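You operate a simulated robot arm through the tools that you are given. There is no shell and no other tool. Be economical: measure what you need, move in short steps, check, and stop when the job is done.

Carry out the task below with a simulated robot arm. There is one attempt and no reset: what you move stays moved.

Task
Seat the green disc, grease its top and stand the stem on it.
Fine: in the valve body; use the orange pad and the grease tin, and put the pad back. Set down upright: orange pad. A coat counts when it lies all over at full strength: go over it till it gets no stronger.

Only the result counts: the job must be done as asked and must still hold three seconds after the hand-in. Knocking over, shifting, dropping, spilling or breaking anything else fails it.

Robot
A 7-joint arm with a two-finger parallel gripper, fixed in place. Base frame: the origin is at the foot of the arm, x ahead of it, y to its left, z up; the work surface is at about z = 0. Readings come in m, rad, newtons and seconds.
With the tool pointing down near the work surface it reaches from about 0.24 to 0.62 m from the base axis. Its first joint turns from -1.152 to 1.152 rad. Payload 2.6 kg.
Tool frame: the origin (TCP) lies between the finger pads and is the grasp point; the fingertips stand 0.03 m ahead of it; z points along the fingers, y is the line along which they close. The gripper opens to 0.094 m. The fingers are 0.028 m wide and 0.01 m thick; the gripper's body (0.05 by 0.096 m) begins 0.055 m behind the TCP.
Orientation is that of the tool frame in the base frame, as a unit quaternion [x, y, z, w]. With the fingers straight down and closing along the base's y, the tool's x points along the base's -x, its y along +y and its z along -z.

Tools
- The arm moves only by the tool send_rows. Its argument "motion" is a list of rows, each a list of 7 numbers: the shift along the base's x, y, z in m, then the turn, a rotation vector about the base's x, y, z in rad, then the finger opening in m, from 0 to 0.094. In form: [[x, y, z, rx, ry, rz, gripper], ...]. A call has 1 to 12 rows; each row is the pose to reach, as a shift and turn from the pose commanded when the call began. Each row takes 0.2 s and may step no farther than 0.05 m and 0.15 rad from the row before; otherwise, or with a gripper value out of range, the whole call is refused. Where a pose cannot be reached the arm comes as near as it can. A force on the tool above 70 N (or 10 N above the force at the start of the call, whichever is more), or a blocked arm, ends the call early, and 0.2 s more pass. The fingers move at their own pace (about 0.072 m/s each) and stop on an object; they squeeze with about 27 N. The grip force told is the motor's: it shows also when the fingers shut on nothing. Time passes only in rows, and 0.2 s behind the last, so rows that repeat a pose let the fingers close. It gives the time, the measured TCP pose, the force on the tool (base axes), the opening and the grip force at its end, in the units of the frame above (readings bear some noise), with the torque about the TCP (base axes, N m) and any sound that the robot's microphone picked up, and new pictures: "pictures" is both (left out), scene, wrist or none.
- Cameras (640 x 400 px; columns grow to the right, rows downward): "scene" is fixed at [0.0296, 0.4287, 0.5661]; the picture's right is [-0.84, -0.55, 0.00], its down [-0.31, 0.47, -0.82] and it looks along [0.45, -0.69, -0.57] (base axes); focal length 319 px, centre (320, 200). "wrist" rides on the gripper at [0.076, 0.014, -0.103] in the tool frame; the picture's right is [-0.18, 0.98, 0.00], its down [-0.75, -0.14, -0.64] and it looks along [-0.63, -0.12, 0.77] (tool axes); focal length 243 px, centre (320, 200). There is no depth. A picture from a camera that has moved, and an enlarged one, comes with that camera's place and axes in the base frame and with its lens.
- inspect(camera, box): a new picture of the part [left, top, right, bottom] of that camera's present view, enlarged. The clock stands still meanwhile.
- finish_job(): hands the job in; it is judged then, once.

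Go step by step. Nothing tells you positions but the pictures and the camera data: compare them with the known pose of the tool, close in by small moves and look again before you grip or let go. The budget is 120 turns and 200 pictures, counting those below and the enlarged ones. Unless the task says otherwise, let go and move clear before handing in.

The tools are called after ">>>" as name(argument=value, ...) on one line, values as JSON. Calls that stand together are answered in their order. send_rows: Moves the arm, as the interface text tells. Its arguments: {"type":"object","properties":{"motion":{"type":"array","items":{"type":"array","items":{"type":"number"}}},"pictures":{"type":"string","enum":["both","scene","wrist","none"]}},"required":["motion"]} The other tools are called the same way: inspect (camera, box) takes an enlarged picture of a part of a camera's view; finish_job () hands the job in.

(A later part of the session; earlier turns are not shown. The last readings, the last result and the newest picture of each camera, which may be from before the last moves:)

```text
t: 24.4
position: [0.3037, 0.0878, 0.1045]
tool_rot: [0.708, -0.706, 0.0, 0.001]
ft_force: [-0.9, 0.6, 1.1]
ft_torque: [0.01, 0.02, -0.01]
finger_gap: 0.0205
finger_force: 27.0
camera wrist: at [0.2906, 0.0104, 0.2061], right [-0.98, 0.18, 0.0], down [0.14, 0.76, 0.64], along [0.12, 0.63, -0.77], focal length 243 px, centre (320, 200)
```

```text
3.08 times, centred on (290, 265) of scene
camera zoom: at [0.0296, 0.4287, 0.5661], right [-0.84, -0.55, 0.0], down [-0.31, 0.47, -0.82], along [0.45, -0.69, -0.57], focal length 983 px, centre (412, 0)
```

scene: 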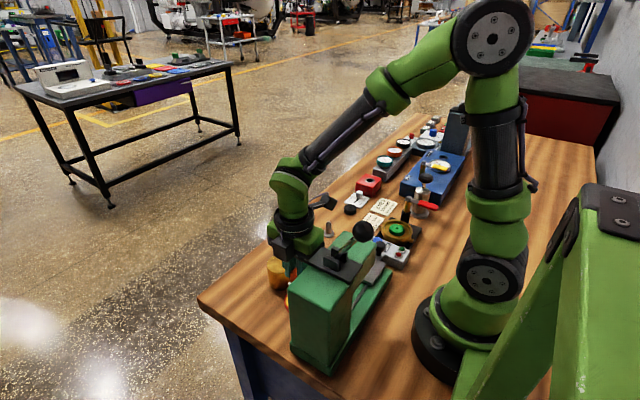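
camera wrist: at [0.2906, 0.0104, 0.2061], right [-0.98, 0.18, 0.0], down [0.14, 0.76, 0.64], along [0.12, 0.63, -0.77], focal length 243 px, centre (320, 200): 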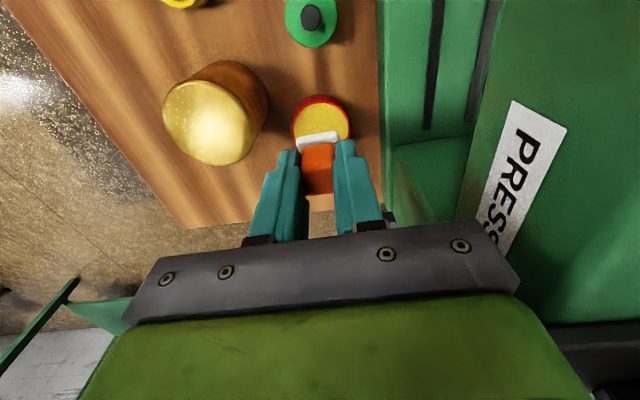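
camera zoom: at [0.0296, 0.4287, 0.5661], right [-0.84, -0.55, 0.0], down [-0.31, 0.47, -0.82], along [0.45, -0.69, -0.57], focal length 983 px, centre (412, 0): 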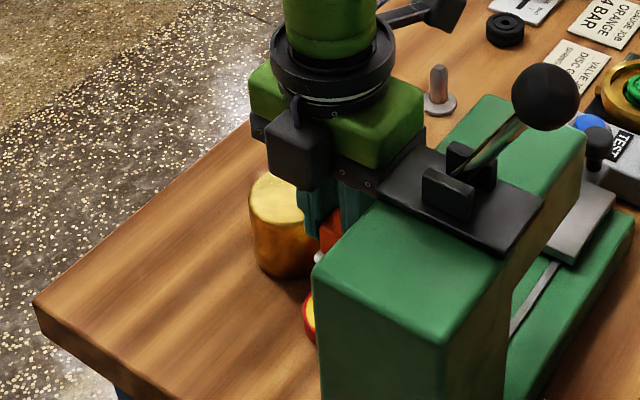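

The pad is centred over the tin. I'm lowering in small steps until contact.

>>> send_rows(motion=[[0.001, 0.001, -0.02, 0, 0, 0, 0.01], [0.001, 0.001, -0.034, 0, 0, 0, 0.01], [0.001, 0.001, -0.038, 0, 0, 0, 0.01], [0.001, 0.001, -0.038, 0, 0, 0, 0.01]], pictures="wrist")

>>> send_rows(motion=[[0, 0, -0.002, 0, 0, 0, 0.01], [0, 0, -0.004, 0, 0, 0, 0.01]], pictures="none")

```text
t: 25.4
position: [0.3059, 0.0888, 0.0662]
tool_rot: [0.708, -0.706, 0.0, 0.001]
ft_force: [0.6, -1.3, 0.0]
ft_torque: [0.02, 0.02, 0.01]
finger_gap: 0.0204
finger_force: 26.6
camera wrist: at [0.2924, 0.0119, 0.1684], right [-0.98, 0.18, 0.0], down [0.14, 0.76, 0.64], along [0.12, 0.63, -0.77], focal length 243 px, centre (320, 200)
```

wrist: 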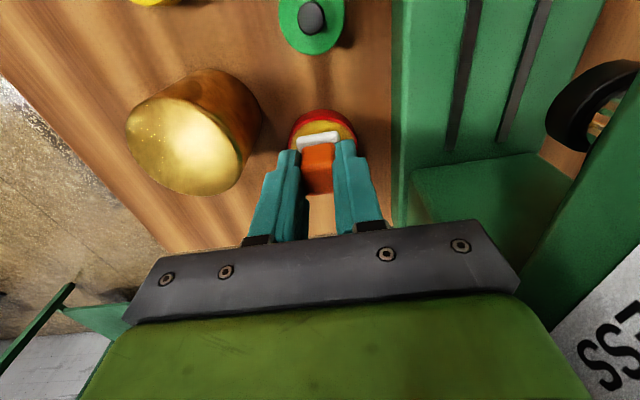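

```text
t: 26.0
position: [0.3053, 0.0886, 0.0626]
tool_rot: [0.708, -0.706, 0.0, 0.0]
ft_force: [0.5, -0.2, -0.3]
ft_torque: [-0.01, -0.02, -0.02]
finger_gap: 0.0207
finger_force: 27.0
```

>>> send_rows(motion=[[0, 0, -0.002, 0, 0, 0, 0.01], [0, 0, -0.004, 0, 0, 0, 0.01]], pictures="none")

>>> inspect(camera="wrist", box=[260, 90, 400, 200])

```text
t: 26.6
position: [0.3059, 0.0872, 0.0604]
tool_rot: [0.707, -0.707, 0.001, 0.0]
ft_force: [-4.6, -2.2, 17.4]
ft_torque: [-0.03, 0.21, 0.02]
finger_gap: 0.0206
finger_force: 27.3
```

```text
3.64 times, centred on (330, 145) of wrist
camera zoom: at [0.2923, 0.0115, 0.1608], right [-0.98, 0.18, 0.0], down [0.14, 0.76, 0.64], along [0.12, 0.63, -0.77], focal length 882 px, centre (284, 400)
```

zoom: 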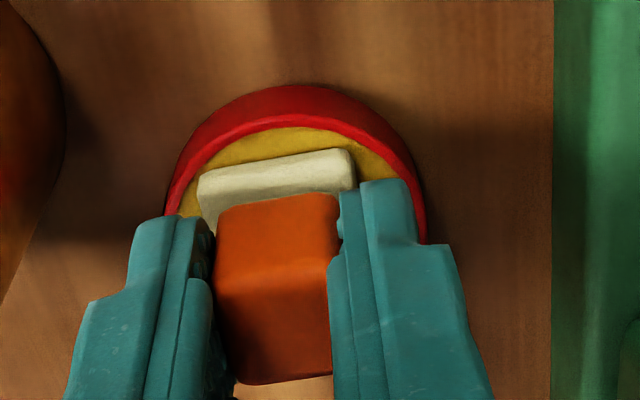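

The pad is in the grease with firm contact (17 N). After a short dwell I'll lift straight up and start back toward the valve.

>>> send_rows(motion=[[0, 0, 0, 0, 0, 0, 0.01], [0, 0, 0, 0, 0, 0, 0.01], [0, 0, 0.01, 0, 0, 0, 0.01], [0, 0, 0.05, 0, 0, 0, 0.01], [0, 0, 0.09, 0, 0, 0, 0.01], [0.005, -0.02, 0.115, 0, 0, 0, 0.01], [0.01, -0.06, 0.115, 0, 0, 0, 0.01], [0.01, -0.1, 0.115, 0, 0, 0, 0.01], [0.01, -0.14, 0.115, 0, 0, 0, 0.01], [0.005, -0.18, 0.115, 0, 0, 0, 0.01], [0, -0.22, 0.115, 0, 0, 0, 0.01], [-0.01, -0.26, 0.11, 0, 0, 0, 0.01]])

>>> inspect(camera="scene", box=[340, 150, 440, 250])

```text
t: 29.2
position: [0.2949, -0.1747, 0.1701]
tool_rot: [0.708, -0.706, 0.001, 0.001]
ft_force: [1.2, -1.0, -0.9]
ft_torque: [-0.01, -0.02, -0.02]
finger_gap: 0.0205
finger_force: 26.8
camera wrist: at [0.2824, -0.2516, 0.2715], right [-0.98, 0.18, 0.0], down [0.14, 0.76, 0.64], along [0.12, 0.63, -0.77], focal length 243 px, centre (320, 200)
```

scene: 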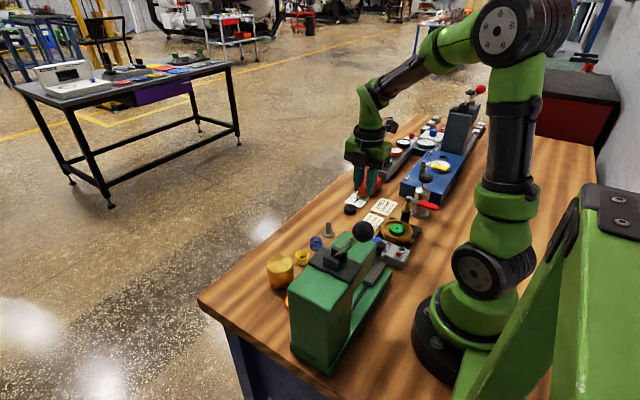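
wrist: 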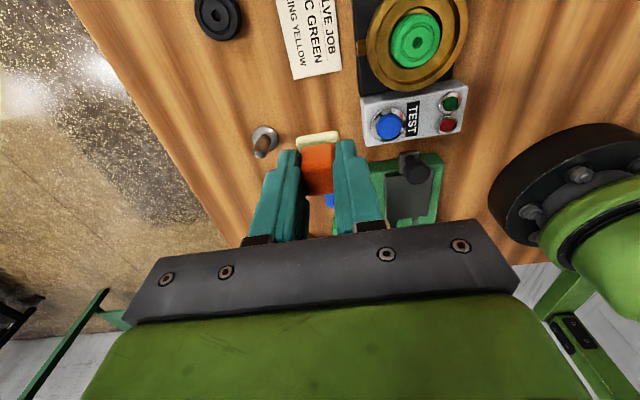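

```text
4.00 times, centred on (390, 200) of scene
camera zoom: at [0.0296, 0.4288, 0.5661], right [-0.84, -0.55, 0.0], down [-0.31, 0.47, -0.82], along [0.45, -0.69, -0.57], focal length 1278 px, centre (40, 200)
```

zoom: 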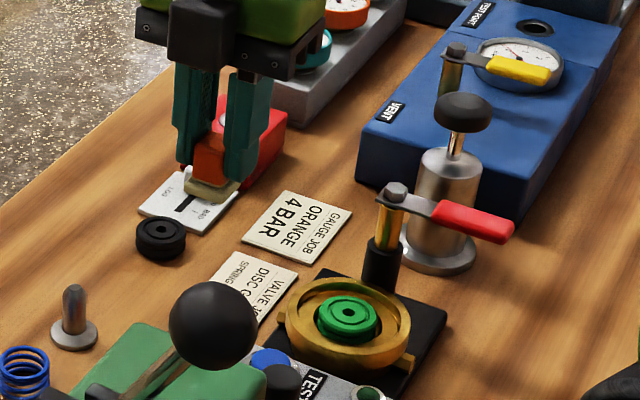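

The pad is coated yellow. I'm moving over the seated disc and lowering to just above it.

>>> send_rows(motion=[[-0.03, -0.012, 0, 0, 0, 0, 0.01], [-0.06, -0.026, 0, 0, 0, 0, 0.01], [-0.084, -0.036, -0.01, 0, 0, 0, 0.01], [-0.084, -0.036, -0.05, 0, 0, 0, 0.01], [-0.084, -0.036, -0.077, 0, 0, 0, 0.01], [-0.084, -0.036, -0.077, 0, 0, 0, 0.01]], pictures="none")

>>> inspect(camera="wrist", box=[240, 60, 420, 200])

>>> inspect(camera="scene", box=[375, 205, 425, 255])

```text
t: 30.6
position: [0.2102, -0.2077, 0.0909]
tool_rot: [0.708, -0.706, 0.002, 0.002]
ft_force: [-0.4, 0.6, -0.3]
ft_torque: [0.04, 0.0, 0.01]
finger_gap: 0.0205
finger_force: 26.9
```

```text
2.86 times, centred on (330, 130) of wrist
camera zoom: at [0.1971, -0.285, 0.1934], right [-0.98, 0.18, 0.0], down [0.14, 0.76, 0.64], along [0.12, 0.63, -0.77], focal length 693 px, centre (291, 400)
```

zoom: 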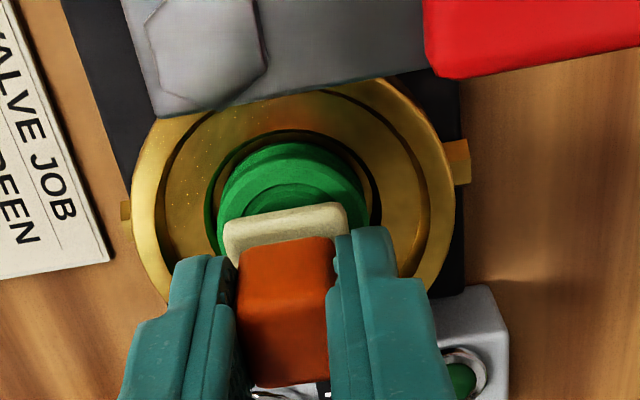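

```text
8.00 times, centred on (400, 230) of scene
camera zoom: at [0.0296, 0.4287, 0.5661], right [-0.84, -0.55, 0.0], down [-0.31, 0.47, -0.82], along [0.45, -0.69, -0.57], focal length 2555 px, centre (-320, -40)
```

zoom: 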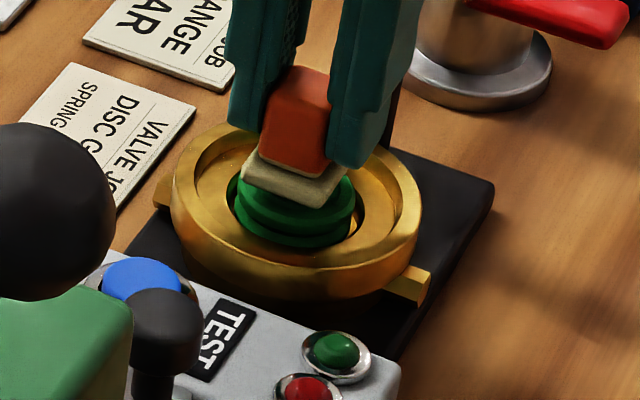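

>>> send_rows(motion=[[0.001, -0.0015, -0.003, 0, 0, 0, 0.01], [0.001, -0.0015, -0.006, 0, 0, 0, 0.01]], pictures="none")

>>> send_rows(motion=[[0, 0, -0.001, 0, 0, 0, 0.01], [0, 0, -0.002, 0, 0, 0, 0.01]], pictures="none")

```text
t: 31.2
position: [0.2122, -0.2097, 0.0857]
tool_rot: [0.708, -0.706, 0.0, 0.0]
ft_force: [0.8, -0.2, 0.6]
ft_torque: [0.01, 0.05, -0.03]
finger_gap: 0.0206
finger_force: 27.0
```

```text
t: 31.8
position: [0.2122, -0.2097, 0.0842]
tool_rot: [0.708, -0.706, 0.003, 0.001]
ft_force: [-4.6, 1.3, 20.4]
ft_torque: [0.16, 0.25, 0.04]
finger_gap: 0.0206
finger_force: 26.5
```

Contact at about 20 N. I'll ease off slightly and wipe with a small loop over the disc.

>>> send_rows(motion=[[0.004, 0, 0.0005, 0, 0, 0, 0.01], [0.007, 0, 0.0005, 0, 0, 0, 0.01], [0.006, 0.004, 0.0005, 0, 0, 0, 0.01], [0.003, 0.007, 0.0005, 0, 0, 0, 0.01], [-0.003, 0.007, 0.0005, 0, 0, 0, 0.01], [-0.006, 0.004, 0.0005, 0, 0, 0, 0.01], [-0.007, 0, 0.0005, 0, 0, 0, 0.01], [-0.006, -0.004, 0.0005, 0, 0, 0, 0.01], [-0.003, -0.007, 0.0005, 0, 0, 0, 0.01], [0.003, -0.007, 0.0005, 0, 0, 0, 0.01], [0.006, -0.004, 0.0005, 0, 0, 0, 0.01], [0, 0, 0.0005, 0, 0, 0, 0.01]], pictures="none")

>>> inspect(camera="scene", box=[375, 205, 425, 255])

>>> inspect(camera="wrist", box=[240, 60, 420, 200])

```text
t: 34.4
position: [0.2119, -0.209, 0.0842]
tool_rot: [0.708, -0.706, 0.001, 0.001]
ft_force: [0.1, -0.1, -0.3]
ft_torque: [-0.02, -0.01, -0.03]
finger_gap: 0.0204
finger_force: 26.8
```

```text
8.00 times, centred on (400, 230) of scene
camera zoom: at [0.0296, 0.4287, 0.5661], right [-0.84, -0.55, 0.0], down [-0.31, 0.47, -0.82], along [0.45, -0.69, -0.57], focal length 2555 px, centre (-320, -40)
```

zoom: 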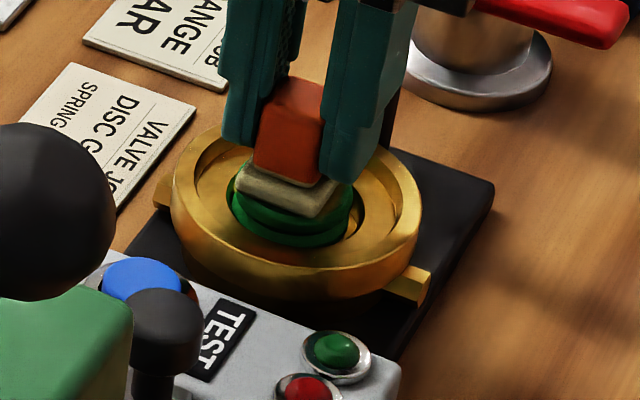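

```text
2.86 times, centred on (330, 130) of wrist
camera zoom: at [0.1987, -0.2861, 0.1861], right [-0.98, 0.18, 0.0], down [0.14, 0.76, 0.64], along [0.12, 0.63, -0.77], focal length 693 px, centre (291, 400)
```

zoom: 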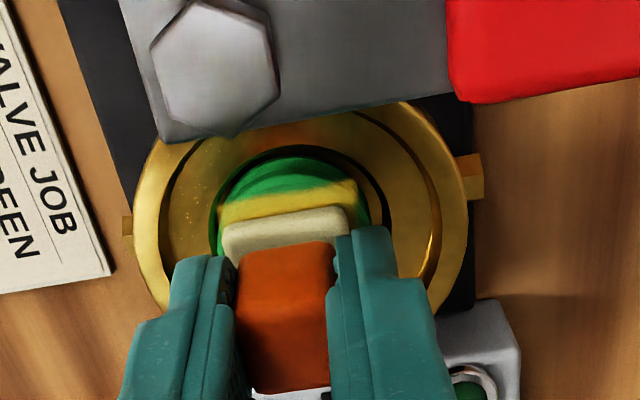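

Grease is transferring, but a crescent on the -y side is still green. I'll wipe again a little lower, with wider reach.

>>> send_rows(motion=[[0, -0.004, -0.0007, 0, 0, 0, 0.01], [0, -0.009, -0.0007, 0, 0, 0, 0.01], [0.005, -0.009, -0.0007, 0, 0, 0, 0.01], [0.008, -0.005, -0.0007, 0, 0, 0, 0.01], [0.009, 0, -0.0007, 0, 0, 0, 0.01], [0.008, 0.005, -0.0007, 0, 0, 0, 0.01], [0.004, 0.008, -0.0007, 0, 0, 0, 0.01], [-0.004, 0.008, -0.0007, 0, 0, 0, 0.01], [-0.008, 0.003, -0.0007, 0, 0, 0, 0.01], [-0.008, -0.005, -0.0007, 0, 0, 0, 0.01], [-0.004, -0.009, -0.0007, 0, 0, 0, 0.01], [0.002, -0.008, -0.0007, 0, 0, 0, 0.01]], pictures="none")

>>> send_rows(motion=[[-0.002, 0.008, 0.02, 0, 0, 0, 0.01], [0.03, 0.008, 0.04, 0, 0, 0, 0.01], [0.07, 0.008, 0.05, 0, 0, 0, 0.01], [0.09, 0.008, 0.05, 0, 0, 0, 0.01]])

>>> inspect(camera="scene", box=[375, 205, 425, 255])

>>> inspect(camera="wrist", box=[340, 0, 500, 120])

```text
t: 37.0
position: [0.2139, -0.2174, 0.0829]
tool_rot: [0.708, -0.707, 0.001, 0.0]
ft_force: [-0.3, -0.6, 0.1]
ft_torque: [0.0, 0.04, -0.01]
finger_gap: 0.0206
finger_force: 27.2
```

```text
t: 38.0
position: [0.3057, -0.2091, 0.1343]
tool_rot: [0.707, -0.707, 0.001, 0.0]
ft_force: [0.4, -0.6, -0.5]
ft_torque: [0.05, 0.03, 0.0]
finger_gap: 0.0204
finger_force: 26.8
camera wrist: at [0.2913, -0.2858, 0.2348], right [-0.98, 0.18, 0.0], down [0.14, 0.76, 0.64], along [0.12, 0.63, -0.77], focal length 243 px, centre (320, 200)
```

scene: 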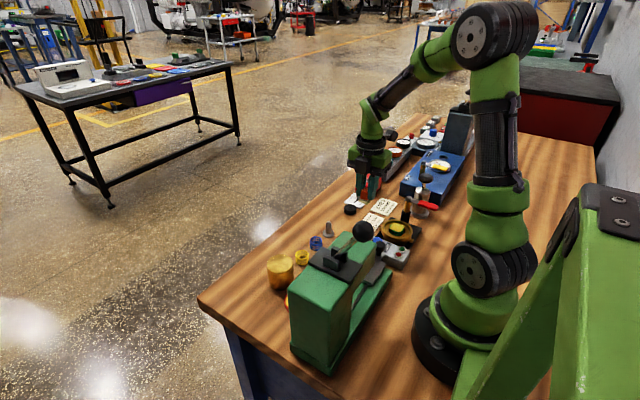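
wrist: 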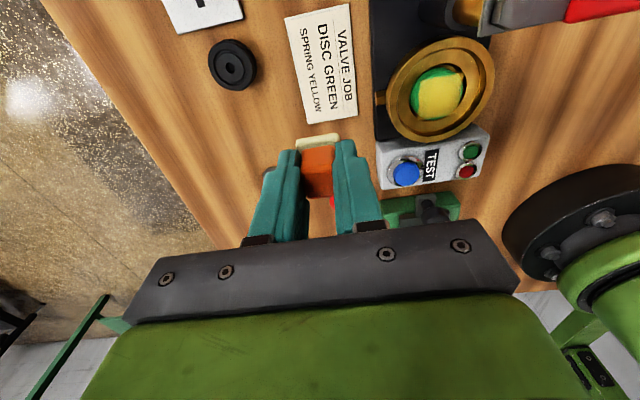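

```text
8.00 times, centred on (400, 230) of scene
camera zoom: at [0.0296, 0.4287, 0.5661], right [-0.84, -0.55, 0.0], down [-0.31, 0.47, -0.82], along [0.45, -0.69, -0.57], focal length 2555 px, centre (-320, -40)
```

zoom: 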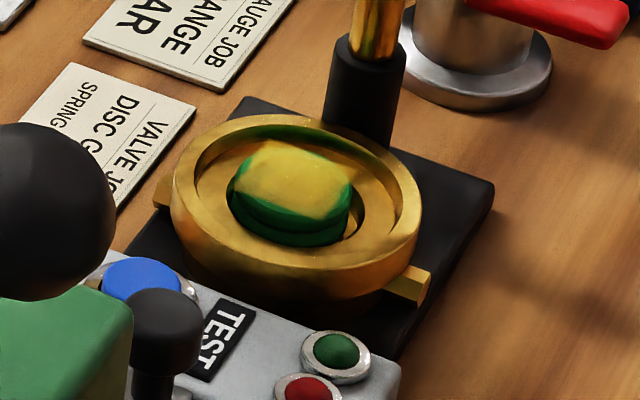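

```text
3.33 times, centred on (420, 60) of wrist
camera zoom: at [0.2913, -0.2858, 0.2348], right [-0.98, 0.18, 0.0], down [0.14, 0.76, 0.64], along [0.12, 0.63, -0.77], focal length 809 px, centre (-13, 667)
```

zoom: 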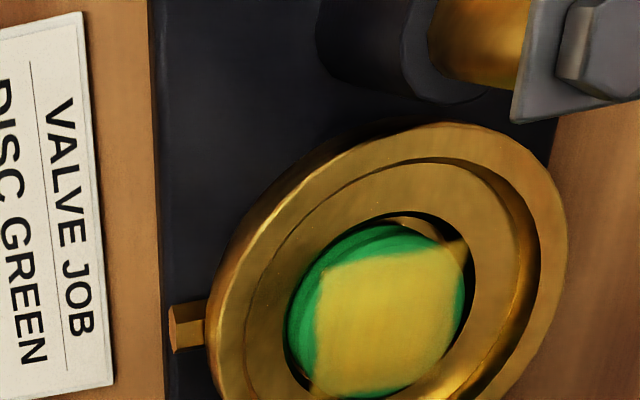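

The centre is coated but the +x and -y margins are not, because the pad lost contact while wiping. I'll go back, find contact again, and wipe with steady pressure.

>>> send_rows(motion=[[-0.03, 0, 0, 0, 0, 0, 0.01], [-0.07, 0, -0.01, 0, 0, 0, 0.01], [-0.0895, -0.004, -0.03, 0, 0, 0, 0.01], [-0.0895, -0.004, -0.0505, 0, 0, 0, 0.01], [-0.0895, -0.004, -0.0505, 0, 0, 0, 0.01]], pictures="none")

>>> send_rows(motion=[[0, 0, -0.0007, 0, 0, 0, 0.01], [0, 0, -0.0015, 0, 0, 0, 0.01]], pictures="none")

```text
t: 39.2
position: [0.2159, -0.2137, 0.0832]
tool_rot: [0.708, -0.706, 0.002, 0.001]
ft_force: [-4.8, 3.2, 20.2]
ft_torque: [0.19, 0.23, 0.0]
finger_gap: 0.0204
finger_force: 26.7
```

```text
t: 39.8
position: [0.2168, -0.2144, 0.0825]
tool_rot: [0.708, -0.706, 0.003, 0.001]
ft_force: [-3.6, 1.5, 34.0]
ft_torque: [0.06, 0.26, 0.01]
finger_gap: 0.0208
finger_force: 26.9
```

>>> send_rows(motion=[[0, 0, 0.0007, 0, 0, 0, 0.01], [0.003, 0, 0.0007, 0, 0, 0, 0.01], [0.003, -0.004, 0.0007, 0, 0, 0, 0.01], [0, -0.005, 0.0007, 0, 0, 0, 0.01], [-0.004, -0.005, 0.0007, 0, 0, 0, 0.01], [-0.008, -0.005, 0.0007, 0, 0, 0, 0.01]], pictures="none")

>>> inspect(camera="scene", box=[375, 205, 425, 255])

```text
t: 41.2
position: [0.2066, -0.2192, 0.0816]
tool_rot: [0.709, -0.706, 0.003, 0.002]
ft_force: [7.8, -2.4, 13.8]
ft_torque: [-0.05, -0.42, -0.02]
finger_gap: 0.0205
finger_force: 26.8
```

```text
8.00 times, centred on (400, 230) of scene
camera zoom: at [0.0295, 0.4287, 0.566], right [-0.84, -0.55, 0.0], down [-0.31, 0.47, -0.82], along [0.45, -0.69, -0.57], focal length 2555 px, centre (-320, -40)
```

zoom: 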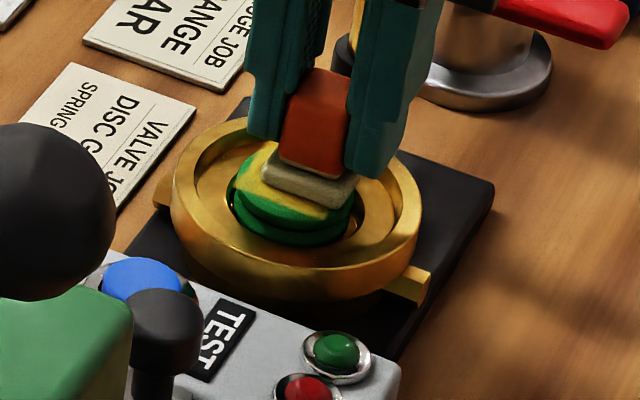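

>>> send_rows(motion=[[-0.002, 0.004, 0, 0, 0, 0, 0.01], [-0.002, 0.009, 0, 0, 0, 0, 0.01], [0, 0.014, 0, 0, 0, 0, 0.01], [0.003, 0.017, 0, 0, 0, 0, 0.01], [0.007, 0.017, 0, 0, 0, 0, 0.01], [0.011, 0.016, 0, 0, 0, 0, 0.01], [0.013, 0.012, 0, 0, 0, 0, 0.01]], pictures="none")

>>> send_rows(motion=[[0, -0.004, 0, 0, 0, 0, 0.01], [0, -0.008, 0, 0, 0, 0, 0.01], [-0.002, -0.012, 0, 0, 0, 0, 0.01], [-0.005, -0.013, 0, 0, 0, 0, 0.01], [-0.01, -0.013, 0, 0, 0, 0, 0.01], [-0.014, -0.01, 0, 0, 0, 0, 0.01], [-0.014, -0.004, 0, 0, 0, 0, 0.01], [-0.01, -0.004, 0, 0, 0, 0, 0.01], [-0.005, -0.004, 0, 0, 0, 0, 0.01]], pictures="none")

>>> send_rows(motion=[[0, 0, 0.02, 0, 0, 0, 0.01], [0.03, 0, 0.04, 0, 0, 0, 0.01], [0.07, 0, 0.05, 0, 0, 0, 0.01], [0.09, 0, 0.05, 0, 0, 0, 0.01]], pictures="none")

>>> inspect(camera="scene", box=[375, 205, 425, 255])

>>> inspect(camera="wrist", box=[340, 0, 500, 120])

```text
t: 42.8
position: [0.22, -0.2039, 0.0816]
tool_rot: [-0.707, 0.707, 0.004, 0.001]
ft_force: [-21.0, 17.4, 38.6]
ft_torque: [0.53, 0.88, -0.06]
finger_gap: 0.0209
finger_force: 26.5
```

```text
t: 44.8
position: [0.2144, -0.2107, 0.0814]
tool_rot: [0.707, -0.707, 0.0, 0.001]
ft_force: [-12.5, -0.4, 19.4]
ft_torque: [-0.05, 0.49, -0.01]
finger_gap: 0.0208
finger_force: 26.8
```

```text
t: 45.8
position: [0.3059, -0.2094, 0.1321]
tool_rot: [0.709, -0.706, 0.001, 0.001]
ft_force: [0.5, 0.7, -1.1]
ft_torque: [-0.02, 0.04, -0.01]
finger_gap: 0.021
finger_force: 26.4
```

```text
8.00 times, centred on (400, 230) of scene
camera zoom: at [0.0296, 0.4287, 0.5661], right [-0.84, -0.55, 0.0], down [-0.31, 0.47, -0.82], along [0.45, -0.69, -0.57], focal length 2555 px, centre (-320, -40)
```

zoom: 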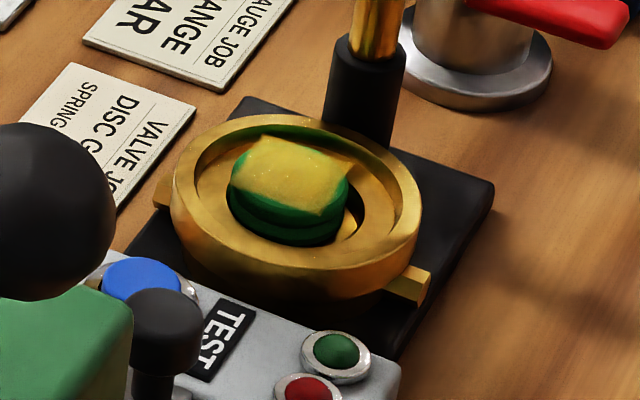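

```text
3.33 times, centred on (420, 60) of wrist
camera zoom: at [0.2921, -0.2871, 0.2332], right [-0.98, 0.18, 0.0], down [0.14, 0.76, 0.64], along [0.12, 0.63, -0.77], focal length 809 px, centre (-13, 667)
```

zoom: 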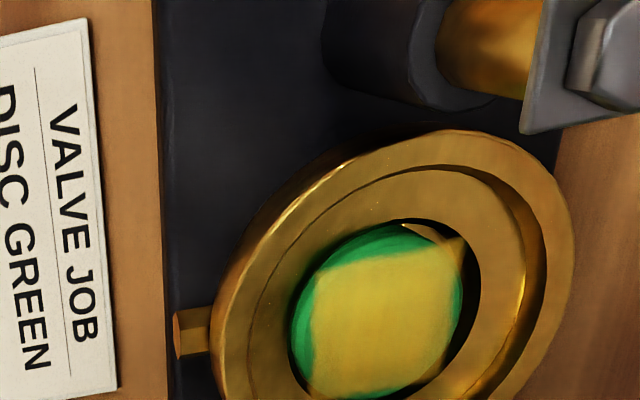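

The disc slides with the pad inside the recess, so plain wiping doesn't reach its edges. I'll look at the whole disc, then dab at offsets instead.

>>> inspect(camera="wrist", box=[380, 30, 500, 150])

```text
3.33 times, centred on (440, 90) of wrist
camera zoom: at [0.2921, -0.2871, 0.2332], right [-0.98, 0.18, 0.0], down [0.14, 0.76, 0.64], along [0.12, 0.63, -0.77], focal length 809 px, centre (-80, 567)
```

zoom: 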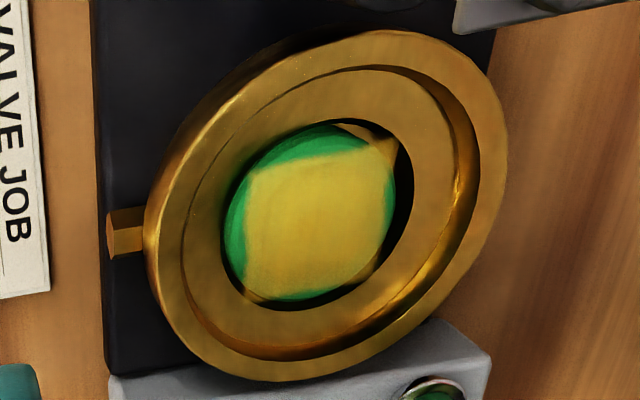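

I'll dab at offsets around the disc: +x, -y, +y and -x of its centre at about (0.215,-0.210).

>>> send_rows(motion=[[-0.04, 0, 0, 0, 0, 0, 0.01], [-0.083, 0, -0.02, 0, 0, 0, 0.01], [-0.083, 0, -0.044, 0, 0, 0, 0.01], [-0.083, 0, -0.0505, 0, 0, 0, 0.01], [-0.083, 0.003, -0.0505, 0, 0, 0, 0.01], [-0.083, -0.003, -0.0505, 0, 0, 0, 0.01], [-0.083, -0.008, -0.0505, 0, 0, 0, 0.01]], pictures="none")

>>> send_rows(motion=[[0, 0, 0.006, 0, 0, 0, 0.01], [-0.006, -0.001, 0.006, 0, 0, 0, 0.01], [-0.006, -0.001, 0, 0, 0, 0, 0.01], [-0.009, -0.001, 0, 0, 0, 0, 0.01], [-0.005, -0.001, 0, 0, 0, 0, 0.01], [-0.005, -0.001, 0.02, 0, 0, 0, 0.01], [0.03, 0.008, 0.04, 0, 0, 0, 0.01], [0.07, 0.008, 0.05, 0, 0, 0, 0.01], [0.083, 0.008, 0.05, 0, 0, 0, 0.01]], pictures="none")

>>> inspect(camera="wrist", box=[380, 30, 500, 150])

>>> inspect(camera="scene", box=[375, 205, 425, 255])

```text
t: 47.4
position: [0.2229, -0.2148, 0.0807]
tool_rot: [0.708, -0.706, -0.002, -0.002]
ft_force: [2.5, 31.0, 37.6]
ft_torque: [1.07, -0.04, -0.13]
finger_gap: 0.0208
finger_force: 26.7
```

```text
t: 49.4
position: [0.306, -0.211, 0.1316]
tool_rot: [-0.707, 0.707, 0.0, -0.001]
ft_force: [0.3, -0.2, -0.3]
ft_torque: [0.01, 0.04, -0.01]
finger_gap: 0.0204
finger_force: 27.1
```

```text
3.33 times, centred on (440, 90) of wrist
camera zoom: at [0.2921, -0.2879, 0.2334], right [-0.98, 0.18, 0.0], down [0.14, 0.76, 0.64], along [0.12, 0.63, -0.77], focal length 809 px, centre (-80, 567)
```

zoom: 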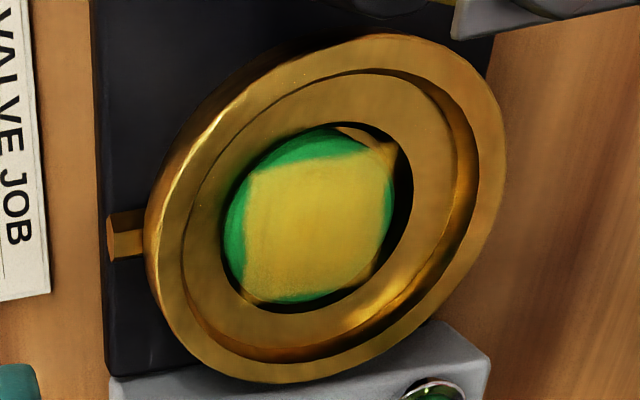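

```text
8.00 times, centred on (400, 230) of scene
camera zoom: at [0.0296, 0.4287, 0.5661], right [-0.84, -0.55, 0.0], down [-0.31, 0.47, -0.82], along [0.45, -0.69, -0.57], focal length 2555 px, centre (-320, -40)
```

zoom: 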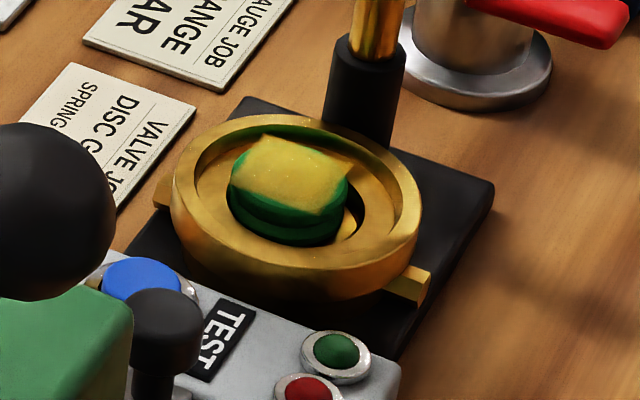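

The yellow patch doesn't grow with offset dabs, so it looks like the whole coatable area is already covered. I'll check its strength closely for a baseline.

>>> inspect(camera="scene", box=[386, 217, 414, 239])

>>> inspect(camera="wrist", box=[415, 60, 475, 120])

```text
16.00 times, centred on (400, 228) of scene
camera zoom: at [0.0296, 0.4287, 0.5661], right [-0.84, -0.55, 0.0], down [-0.31, 0.47, -0.82], along [0.45, -0.69, -0.57], focal length 5110 px, centre (-960, -248)
```

zoom: 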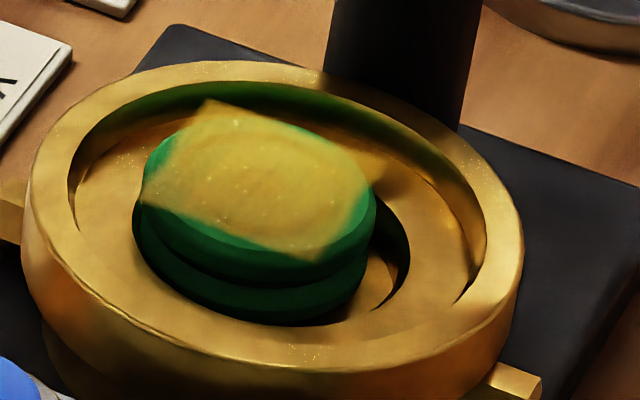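

```text
6.67 times, centred on (445, 90) of wrist
camera zoom: at [0.2921, -0.2879, 0.2334], right [-0.98, 0.18, 0.0], down [0.14, 0.76, 0.64], along [0.12, 0.63, -0.77], focal length 1618 px, centre (-513, 933)
```

zoom: 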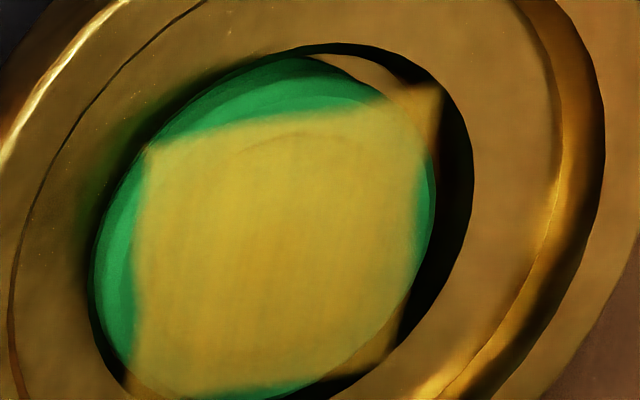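

The patch is a fixed square over the top, still slightly translucent. I'll re-dip the pad and go over it again to see whether it gets stronger.

>>> send_rows(motion=[[0.005, 0.01, 0.04, 0, 0, 0, 0.01], [0.01, 0.05, 0.045, 0, 0, 0, 0.01], [0.01, 0.1, 0.045, 0, 0, 0, 0.01], [0.01, 0.15, 0.045, 0, 0, 0, 0.01], [0.01, 0.2, 0.045, 0, 0, 0, 0.01], [0.01, 0.24, 0.045, 0, 0, 0, 0.01], [0.005, 0.28, 0.045, 0, 0, 0, 0.01], [0, 0.299, 0.03, 0, 0, 0, 0.01], [0, 0.299, -0.01, 0, 0, 0, 0.01], [0, 0.299, -0.05, 0, 0, 0, 0.01], [0, 0.299, -0.065, 0, 0, 0, 0.01], [0, 0.299, -0.069, 0, 0, 0, 0.01]], pictures="wrist")

```text
t: 52.0
position: [0.3036, 0.0887, 0.0625]
tool_rot: [0.708, -0.706, 0.001, 0.0]
ft_force: [-0.1, 0.4, -0.4]
ft_torque: [0.02, -0.01, 0.03]
finger_gap: 0.0204
finger_force: 26.5
camera wrist: at [0.2907, 0.0115, 0.1641], right [-0.98, 0.18, 0.0], down [0.14, 0.76, 0.64], along [0.12, 0.63, -0.77], focal length 243 px, centre (320, 200)
```

wrist: 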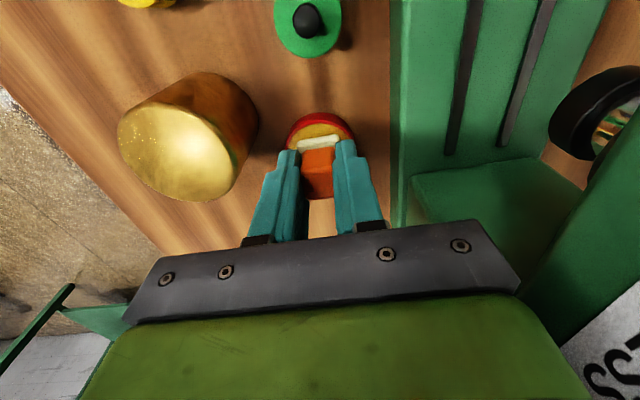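

>>> send_rows(motion=[[0.001, 0, -0.002, 0, 0, 0, 0.01], [0.001, 0, -0.004, 0, 0, 0, 0.01]], pictures="none")

>>> send_rows(motion=[[0, 0, -0.0015, 0, 0, 0, 0.01], [0, 0, -0.0015, 0, 0, 0, 0.01]], pictures="none")

```text
t: 52.6
position: [0.3055, 0.089, 0.0585]
tool_rot: [0.708, -0.707, 0.001, 0.0]
ft_force: [-0.1, -0.6, -0.5]
ft_torque: [-0.03, -0.01, 0.04]
finger_gap: 0.0205
finger_force: 26.6
```

```text
t: 53.2
position: [0.3054, 0.0893, 0.0569]
tool_rot: [0.708, -0.706, 0.001, 0.001]
ft_force: [-0.7, 0.0, -0.6]
ft_torque: [0.01, -0.02, 0.0]
finger_gap: 0.0207
finger_force: 27.1
```

No contact yet, so the pad has slid up a couple of millimetres in the grip. I'll continue gently.

>>> send_rows(motion=[[0, 0, -0.001, 0, 0, 0, 0.01], [0, 0, -0.0015, 0, 0, 0, 0.01]], pictures="none")

>>> send_rows(motion=[[0, 0, -0.001, 0, 0, 0, 0.01], [0, 0, -0.001, 0, 0, 0, 0.01]], pictures="none")

```text
t: 53.8
position: [0.3066, 0.0885, 0.056]
tool_rot: [0.708, -0.707, 0.0, 0.001]
ft_force: [-2.7, -0.1, 9.9]
ft_torque: [-0.14, 0.06, 0.01]
finger_gap: 0.0207
finger_force: 26.7
```

```text
t: 54.4
position: [0.3072, 0.0898, 0.0549]
tool_rot: [0.708, -0.706, 0.002, -0.001]
ft_force: [-5.4, 1.7, 24.4]
ft_torque: [-0.13, 0.01, -0.03]
finger_gap: 0.0209
finger_force: 27.2
```

Dipped at 24 N. Now I'll lift, return above the disc and stop slightly above it.

>>> send_rows(motion=[[0, 0, 0, 0, 0, 0, 0.01], [0, 0, 0.02, 0, 0, 0, 0.01], [0, 0, 0.06, 0, 0, 0, 0.01], [0, 0, 0.1, 0, 0, 0, 0.01], [0.005, -0.03, 0.12, 0, 0, 0, 0.01], [0.01, -0.08, 0.12, 0, 0, 0, 0.01], [0.01, -0.13, 0.12, 0, 0, 0, 0.01], [0.01, -0.18, 0.12, 0, 0, 0, 0.01], [0.0, -0.225, 0.12, 0, 0, 0, 0.01], [-0.02, -0.265, 0.12, 0, 0, 0, 0.01], [-0.055, -0.29, 0.12, 0, 0, 0, 0.01], [-0.091, -0.299, 0.11, 0, 0, 0, 0.01]], pictures="none")

>>> send_rows(motion=[[0, 0, -0.04, 0, 0, 0, 0.01], [0, 0, -0.075, 0, 0, 0, 0.01], [0, 0, -0.079, 0, 0, 0, 0.01]], pictures="none")

>>> send_rows(motion=[[0, 0, -0.002, 0, 0, 0, 0.01], [0, 0, -0.004, 0, 0, 0, 0.01]], pictures="none")

```text
refused: row 6 steps farther than a row can; nothing moved
```

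```text
t: 54.7
position: [0.3074, 0.0908, 0.0546]
tool_rot: [-0.706, 0.708, -0.003, 0.001]
ft_force: [-5.3, -0.8, 18.0]
ft_torque: [-0.02, 0.15, 0.0]
finger_gap: 0.0212
finger_force: 27.4
stopped in row 1: the force on the tool passed its limit at 158 N (the readings are from after the stop); the commanded pose is now the measured one
```

```text
t: 55.2
position: [0.3073, 0.0901, 0.055]
tool_rot: [-0.704, 0.711, -0.004, 0.003]
ft_force: [-5.1, -1.2, 15.6]
ft_torque: [0.09, 0.2, 0.01]
finger_gap: 0.0209
finger_force: 26.5
stopped in row 2: the force on the tool passed its limit at 76 N (the readings are from after the stop); the commanded pose is now the measured one
```

A refused row let the following downward moves press the pad hard into the tin. I must check for damage before going on, and I won't chain dependent moves again.

>>> inspect(camera="wrist", box=[240, 90, 400, 210])

>>> inspect(camera="scene", box=[240, 200, 340, 330])

```text
3.33 times, centred on (320, 150) of wrist
camera zoom: at [0.2932, 0.0131, 0.1563], right [-0.98, 0.19, -0.01], down [0.14, 0.75, 0.64], along [0.13, 0.63, -0.77], focal length 809 px, centre (320, 367)
```

zoom: 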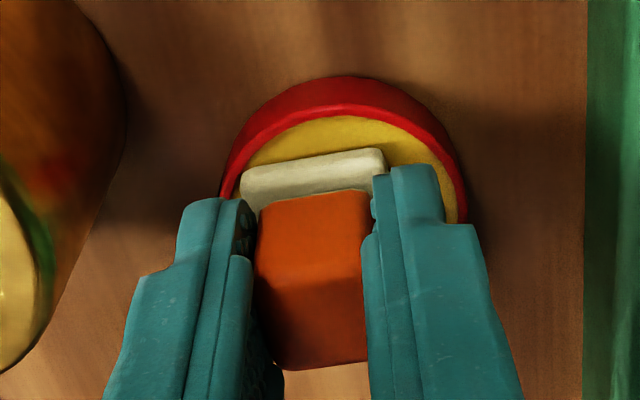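

```text
3.08 times, centred on (290, 265) of scene
camera zoom: at [0.0295, 0.4287, 0.5661], right [-0.84, -0.55, 0.0], down [-0.31, 0.47, -0.82], along [0.45, -0.69, -0.57], focal length 983 px, centre (412, 0)
```

zoom: 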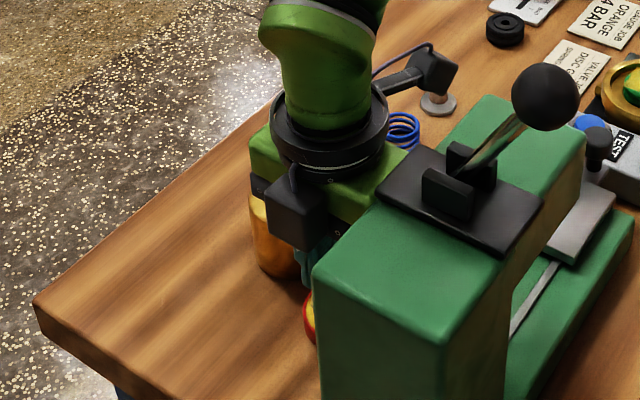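

The tin and pad look intact. I'm lifting straight up, correcting the slight tilt, and returning in smaller steps.

>>> send_rows(motion=[[0, 0, 0.02, 0, 0, 0, 0.01], [0, 0, 0.06, 0.0014, 0.0098, 0.0098, 0.01], [0, 0, 0.1, 0.0014, 0.0098, 0.0098, 0.01], [0.005, -0.03, 0.12, 0.0014, 0.0098, 0.0098, 0.01], [0.01, -0.07, 0.12, 0.0014, 0.0098, 0.0098, 0.01]])

>>> inspect(camera="scene", box=[240, 180, 340, 330])

```text
t: 56.4
position: [0.3188, 0.0219, 0.1734]
tool_rot: [0.708, -0.706, -0.001, 0.001]
ft_force: [-0.1, -0.3, 0.3]
ft_torque: [-0.01, 0.01, 0.05]
finger_gap: 0.0208
finger_force: 27.1
camera wrist: at [0.3058, -0.0559, 0.2751], right [-0.98, 0.18, 0.0], down [0.14, 0.75, 0.64], along [0.11, 0.63, -0.77], focal length 243 px, centre (320, 200)
```

scene: 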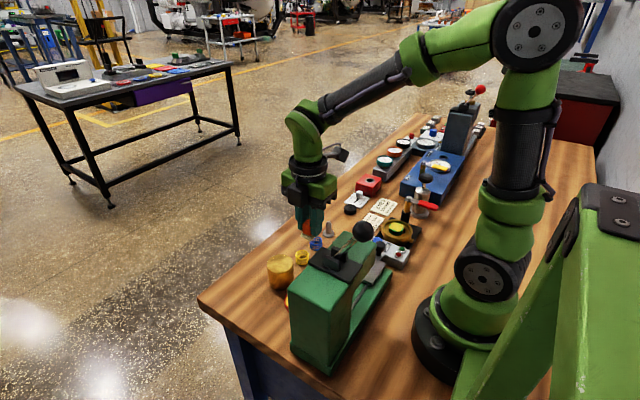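
wrist: 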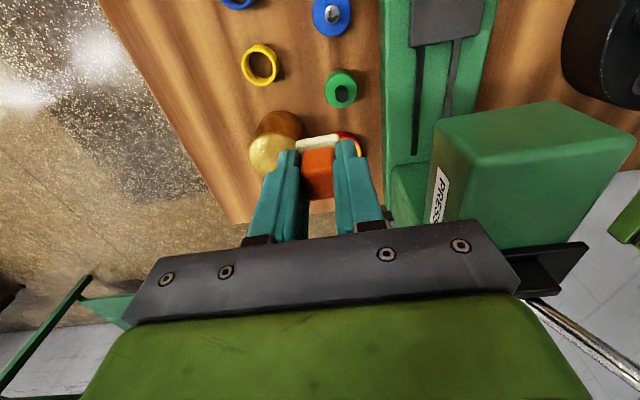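

```text
2.67 times, centred on (290, 255) of scene
camera zoom: at [0.0295, 0.4288, 0.5661], right [-0.84, -0.55, 0.0], down [-0.31, 0.47, -0.82], along [0.45, -0.69, -0.57], focal length 852 px, centre (400, 53)
```

zoom: 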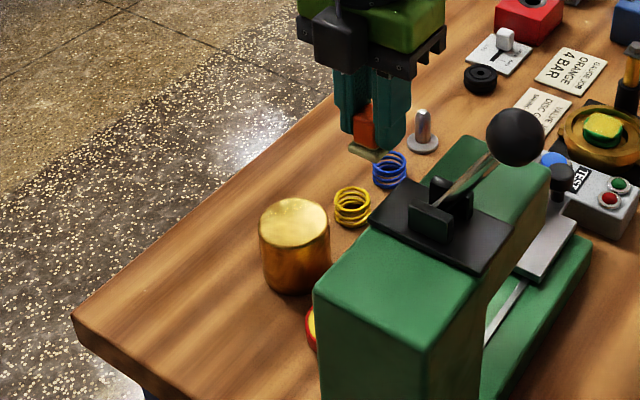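

Everything is in place. I'm carrying on to a point above the disc.

>>> send_rows(motion=[[0, -0.04, 0, 0, 0, 0, 0.01], [0, -0.08, 0, 0, 0, 0, 0.01], [0, -0.12, 0, 0, 0, 0, 0.01], [-0.005, -0.16, 0, 0, 0, 0, 0.01], [-0.02, -0.195, 0, 0, 0, 0, 0.01], [-0.05, -0.22, 0, 0, 0, 0, 0.01], [-0.085, -0.232, -0.01, 0, 0, 0, 0.01], [-0.104, -0.232, -0.04, 0, 0, 0, 0.01], [-0.104, -0.232, -0.075, 0, 0, 0, 0.01]], pictures="none")

>>> inspect(camera="scene", box=[375, 205, 425, 255])

>>> inspect(camera="wrist", box=[240, 60, 420, 200])

```text
t: 58.4
position: [0.2136, -0.2117, 0.0999]
tool_rot: [0.708, -0.706, 0.0, 0.001]
ft_force: [0.6, -0.2, -0.4]
ft_torque: [-0.01, 0.02, -0.01]
finger_gap: 0.0207
finger_force: 27.4
```

```text
8.00 times, centred on (400, 230) of scene
camera zoom: at [0.0296, 0.4287, 0.5661], right [-0.84, -0.55, 0.0], down [-0.31, 0.47, -0.82], along [0.45, -0.69, -0.57], focal length 2555 px, centre (-320, -40)
```

zoom: 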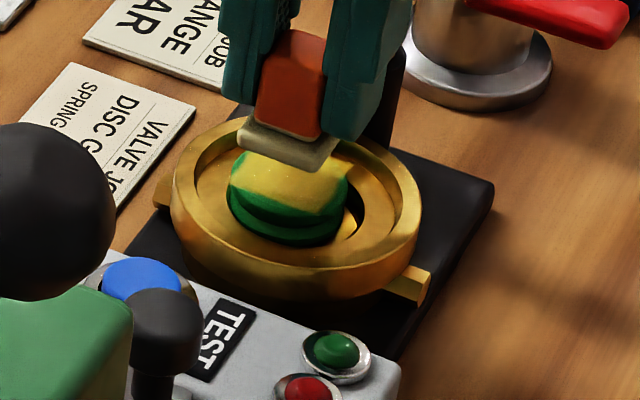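

```text
2.86 times, centred on (330, 130) of wrist
camera zoom: at [0.2014, -0.288, 0.2007], right [-0.98, 0.18, 0.0], down [0.14, 0.76, 0.64], along [0.11, 0.63, -0.77], focal length 693 px, centre (291, 400)
```

zoom: 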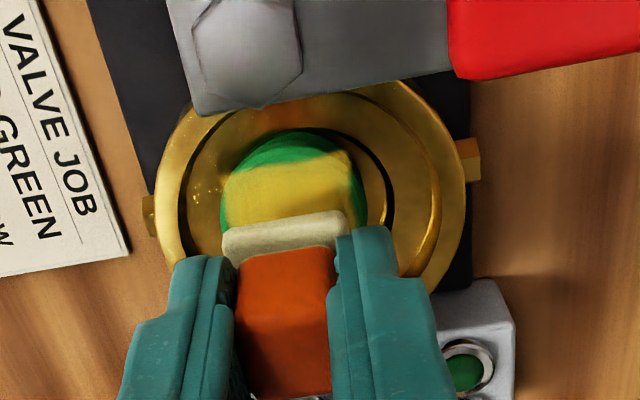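

>>> send_rows(motion=[[0, 0, -0.01, 0, 0, 0, 0.01], [0, 0, -0.016, 0, 0, 0, 0.01], [0, 0, -0.018, 0, 0, 0, 0.01]], pictures="none")

```text
t: 59.2
position: [0.2149, -0.2111, 0.0813]
tool_rot: [0.707, -0.707, 0.0, 0.0]
ft_force: [-3.7, 5.9, 27.4]
ft_torque: [0.37, 0.2, -0.01]
finger_gap: 0.0208
finger_force: 26.4
```

Contact at 27 N. I'll wipe with small strokes.

>>> send_rows(motion=[[0.004, 0, 0.0003, 0, 0, 0, 0.01], [0.004, 0.004, 0.0003, 0, 0, 0, 0.01], [-0.002, 0.004, 0.0003, 0, 0, 0, 0.01], [-0.006, 0.004, 0.0003, 0, 0, 0, 0.01], [-0.008, 0, 0.0003, 0, 0, 0, 0.01], [-0.007, -0.005, 0.0003, 0, 0, 0, 0.01], [-0.002, -0.006, 0.0003, 0, 0, 0, 0.01], [0.003, -0.006, 0.0003, 0, 0, 0, 0.01], [0.004, 0, 0.0003, 0, 0, 0, 0.01], [0, 0.004, 0.0003, 0, 0, 0, 0.01], [-0.005, 0, 0.0003, 0, 0, 0, 0.01], [0, 0, 0.0003, 0, 0, 0, 0.01]], pictures="none")

```text
t: 60.9
position: [0.2084, -0.2153, 0.0812]
tool_rot: [-0.705, 0.709, 0.007, 0.0]
ft_force: [-4.5, 5.6, 18.8]
ft_torque: [0.12, 0.09, -0.02]
finger_gap: 0.0213
finger_force: 26.9
stopped in row 8: the force on the tool passed its limit at 71 N (the readings are from after the stop); the commanded pose is now the measured one
```

The wipe hit the force limit, probably with the disc against its wall. I'll lift and inspect.

>>> send_rows(motion=[[0, 0, 0.02, 0, 0, 0, 0.01], [0.03, 0.004, 0.04, 0, 0, 0, 0.01], [0.07, 0.005, 0.05, 0, 0, 0, 0.01], [0.097, 0.005, 0.05, 0, 0, 0, 0.01]], pictures="none")

>>> inspect(camera="scene", box=[375, 205, 425, 255])

>>> inspect(camera="wrist", box=[415, 60, 475, 120])

>>> inspect(camera="scene", box=[386, 217, 414, 239])

```text
t: 61.9
position: [0.3049, -0.2099, 0.1296]
tool_rot: [-0.705, 0.709, 0.007, -0.001]
ft_force: [1.1, -0.5, -0.1]
ft_torque: [0.0, -0.02, -0.01]
finger_gap: 0.0212
finger_force: 27.1
```

```text
8.00 times, centred on (400, 230) of scene
camera zoom: at [0.0296, 0.4287, 0.5661], right [-0.84, -0.55, 0.0], down [-0.31, 0.47, -0.82], along [0.45, -0.69, -0.57], focal length 2555 px, centre (-320, -40)
```

zoom: 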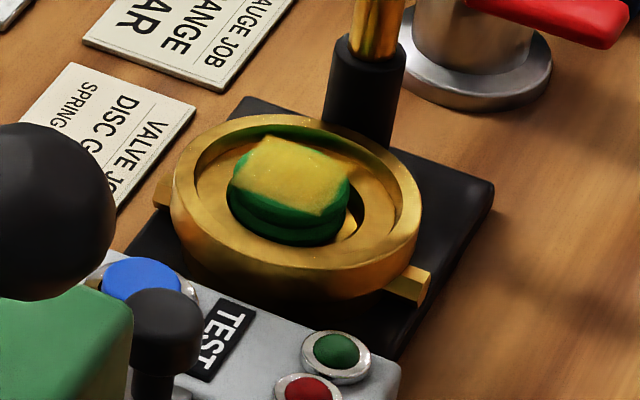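

```text
6.67 times, centred on (445, 90) of wrist
camera zoom: at [0.2924, -0.2885, 0.2309], right [-0.98, 0.19, 0.01], down [0.15, 0.75, 0.65], along [0.11, 0.64, -0.76], focal length 1618 px, centre (-513, 933)
```

zoom: 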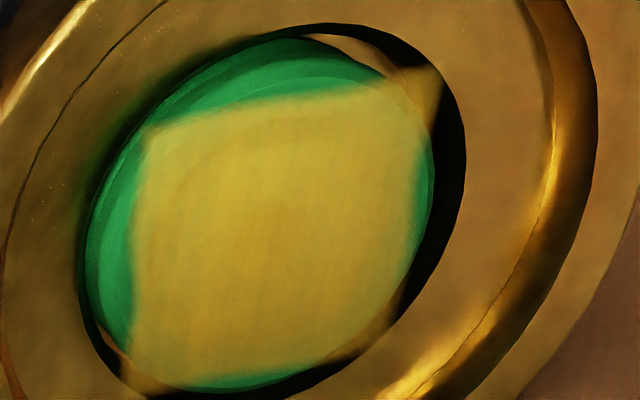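

```text
16.00 times, centred on (400, 228) of scene
camera zoom: at [0.0296, 0.4287, 0.5661], right [-0.84, -0.55, 0.0], down [-0.31, 0.47, -0.82], along [0.45, -0.69, -0.57], focal length 5110 px, centre (-960, -248)
```

zoom: 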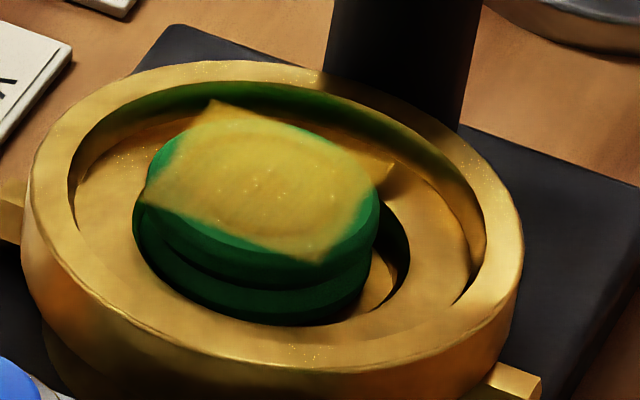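

The coat looks identical before and after re-dipping, so it is at full strength. Next I'll return the pad to its home at (0.299,-0.1645), squaring the tool, then check how the disc sits.

>>> send_rows(motion=[[-0.003, 0.02, 0, -0.0085, -0.0113, 0.0057, 0.01], [-0.006, 0.0455, -0.01, -0.0085, -0.0113, 0.0057, 0.01], [-0.006, 0.0455, -0.05, -0.0085, -0.0113, 0.0057, 0.01], [-0.006, 0.0455, -0.08, -0.0085, -0.0113, 0.0057, 0.01]])

>>> inspect(camera="wrist", box=[220, 80, 420, 230])

```text
t: 62.9
position: [0.3001, -0.164, 0.0515]
tool_rot: [0.708, -0.706, -0.001, -0.001]
ft_force: [-0.7, 0.1, -0.3]
ft_torque: [0.04, 0.01, 0.0]
finger_gap: 0.0212
finger_force: 27.2
camera wrist: at [0.2862, -0.2408, 0.1532], right [-0.98, 0.18, 0.0], down [0.14, 0.75, 0.64], along [0.12, 0.63, -0.77], focal length 243 px, centre (320, 200)
```

scene: 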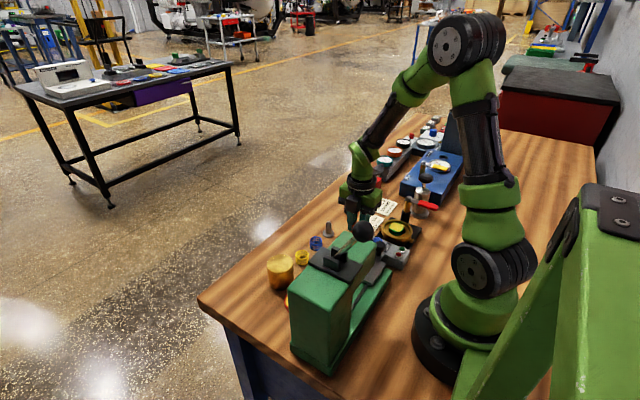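
wrist: 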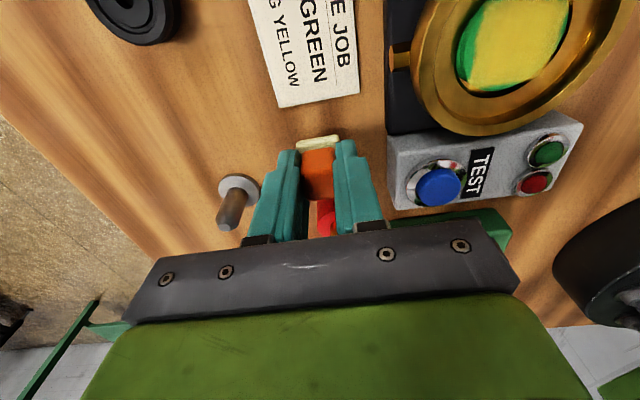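

```text
2.67 times, centred on (320, 155) of wrist
camera zoom: at [0.2862, -0.2408, 0.1532], right [-0.98, 0.18, 0.0], down [0.14, 0.75, 0.64], along [0.12, 0.63, -0.77], focal length 647 px, centre (320, 320)
```

zoom: 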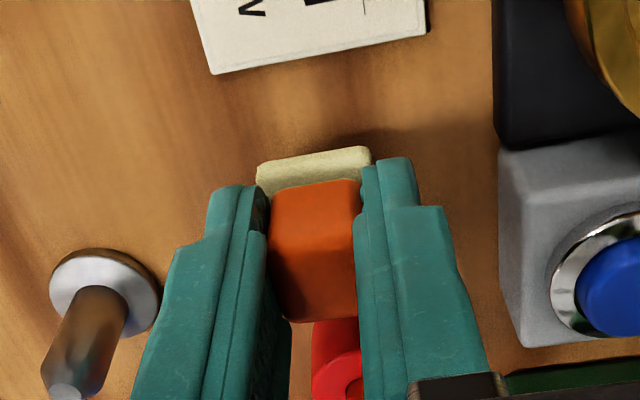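

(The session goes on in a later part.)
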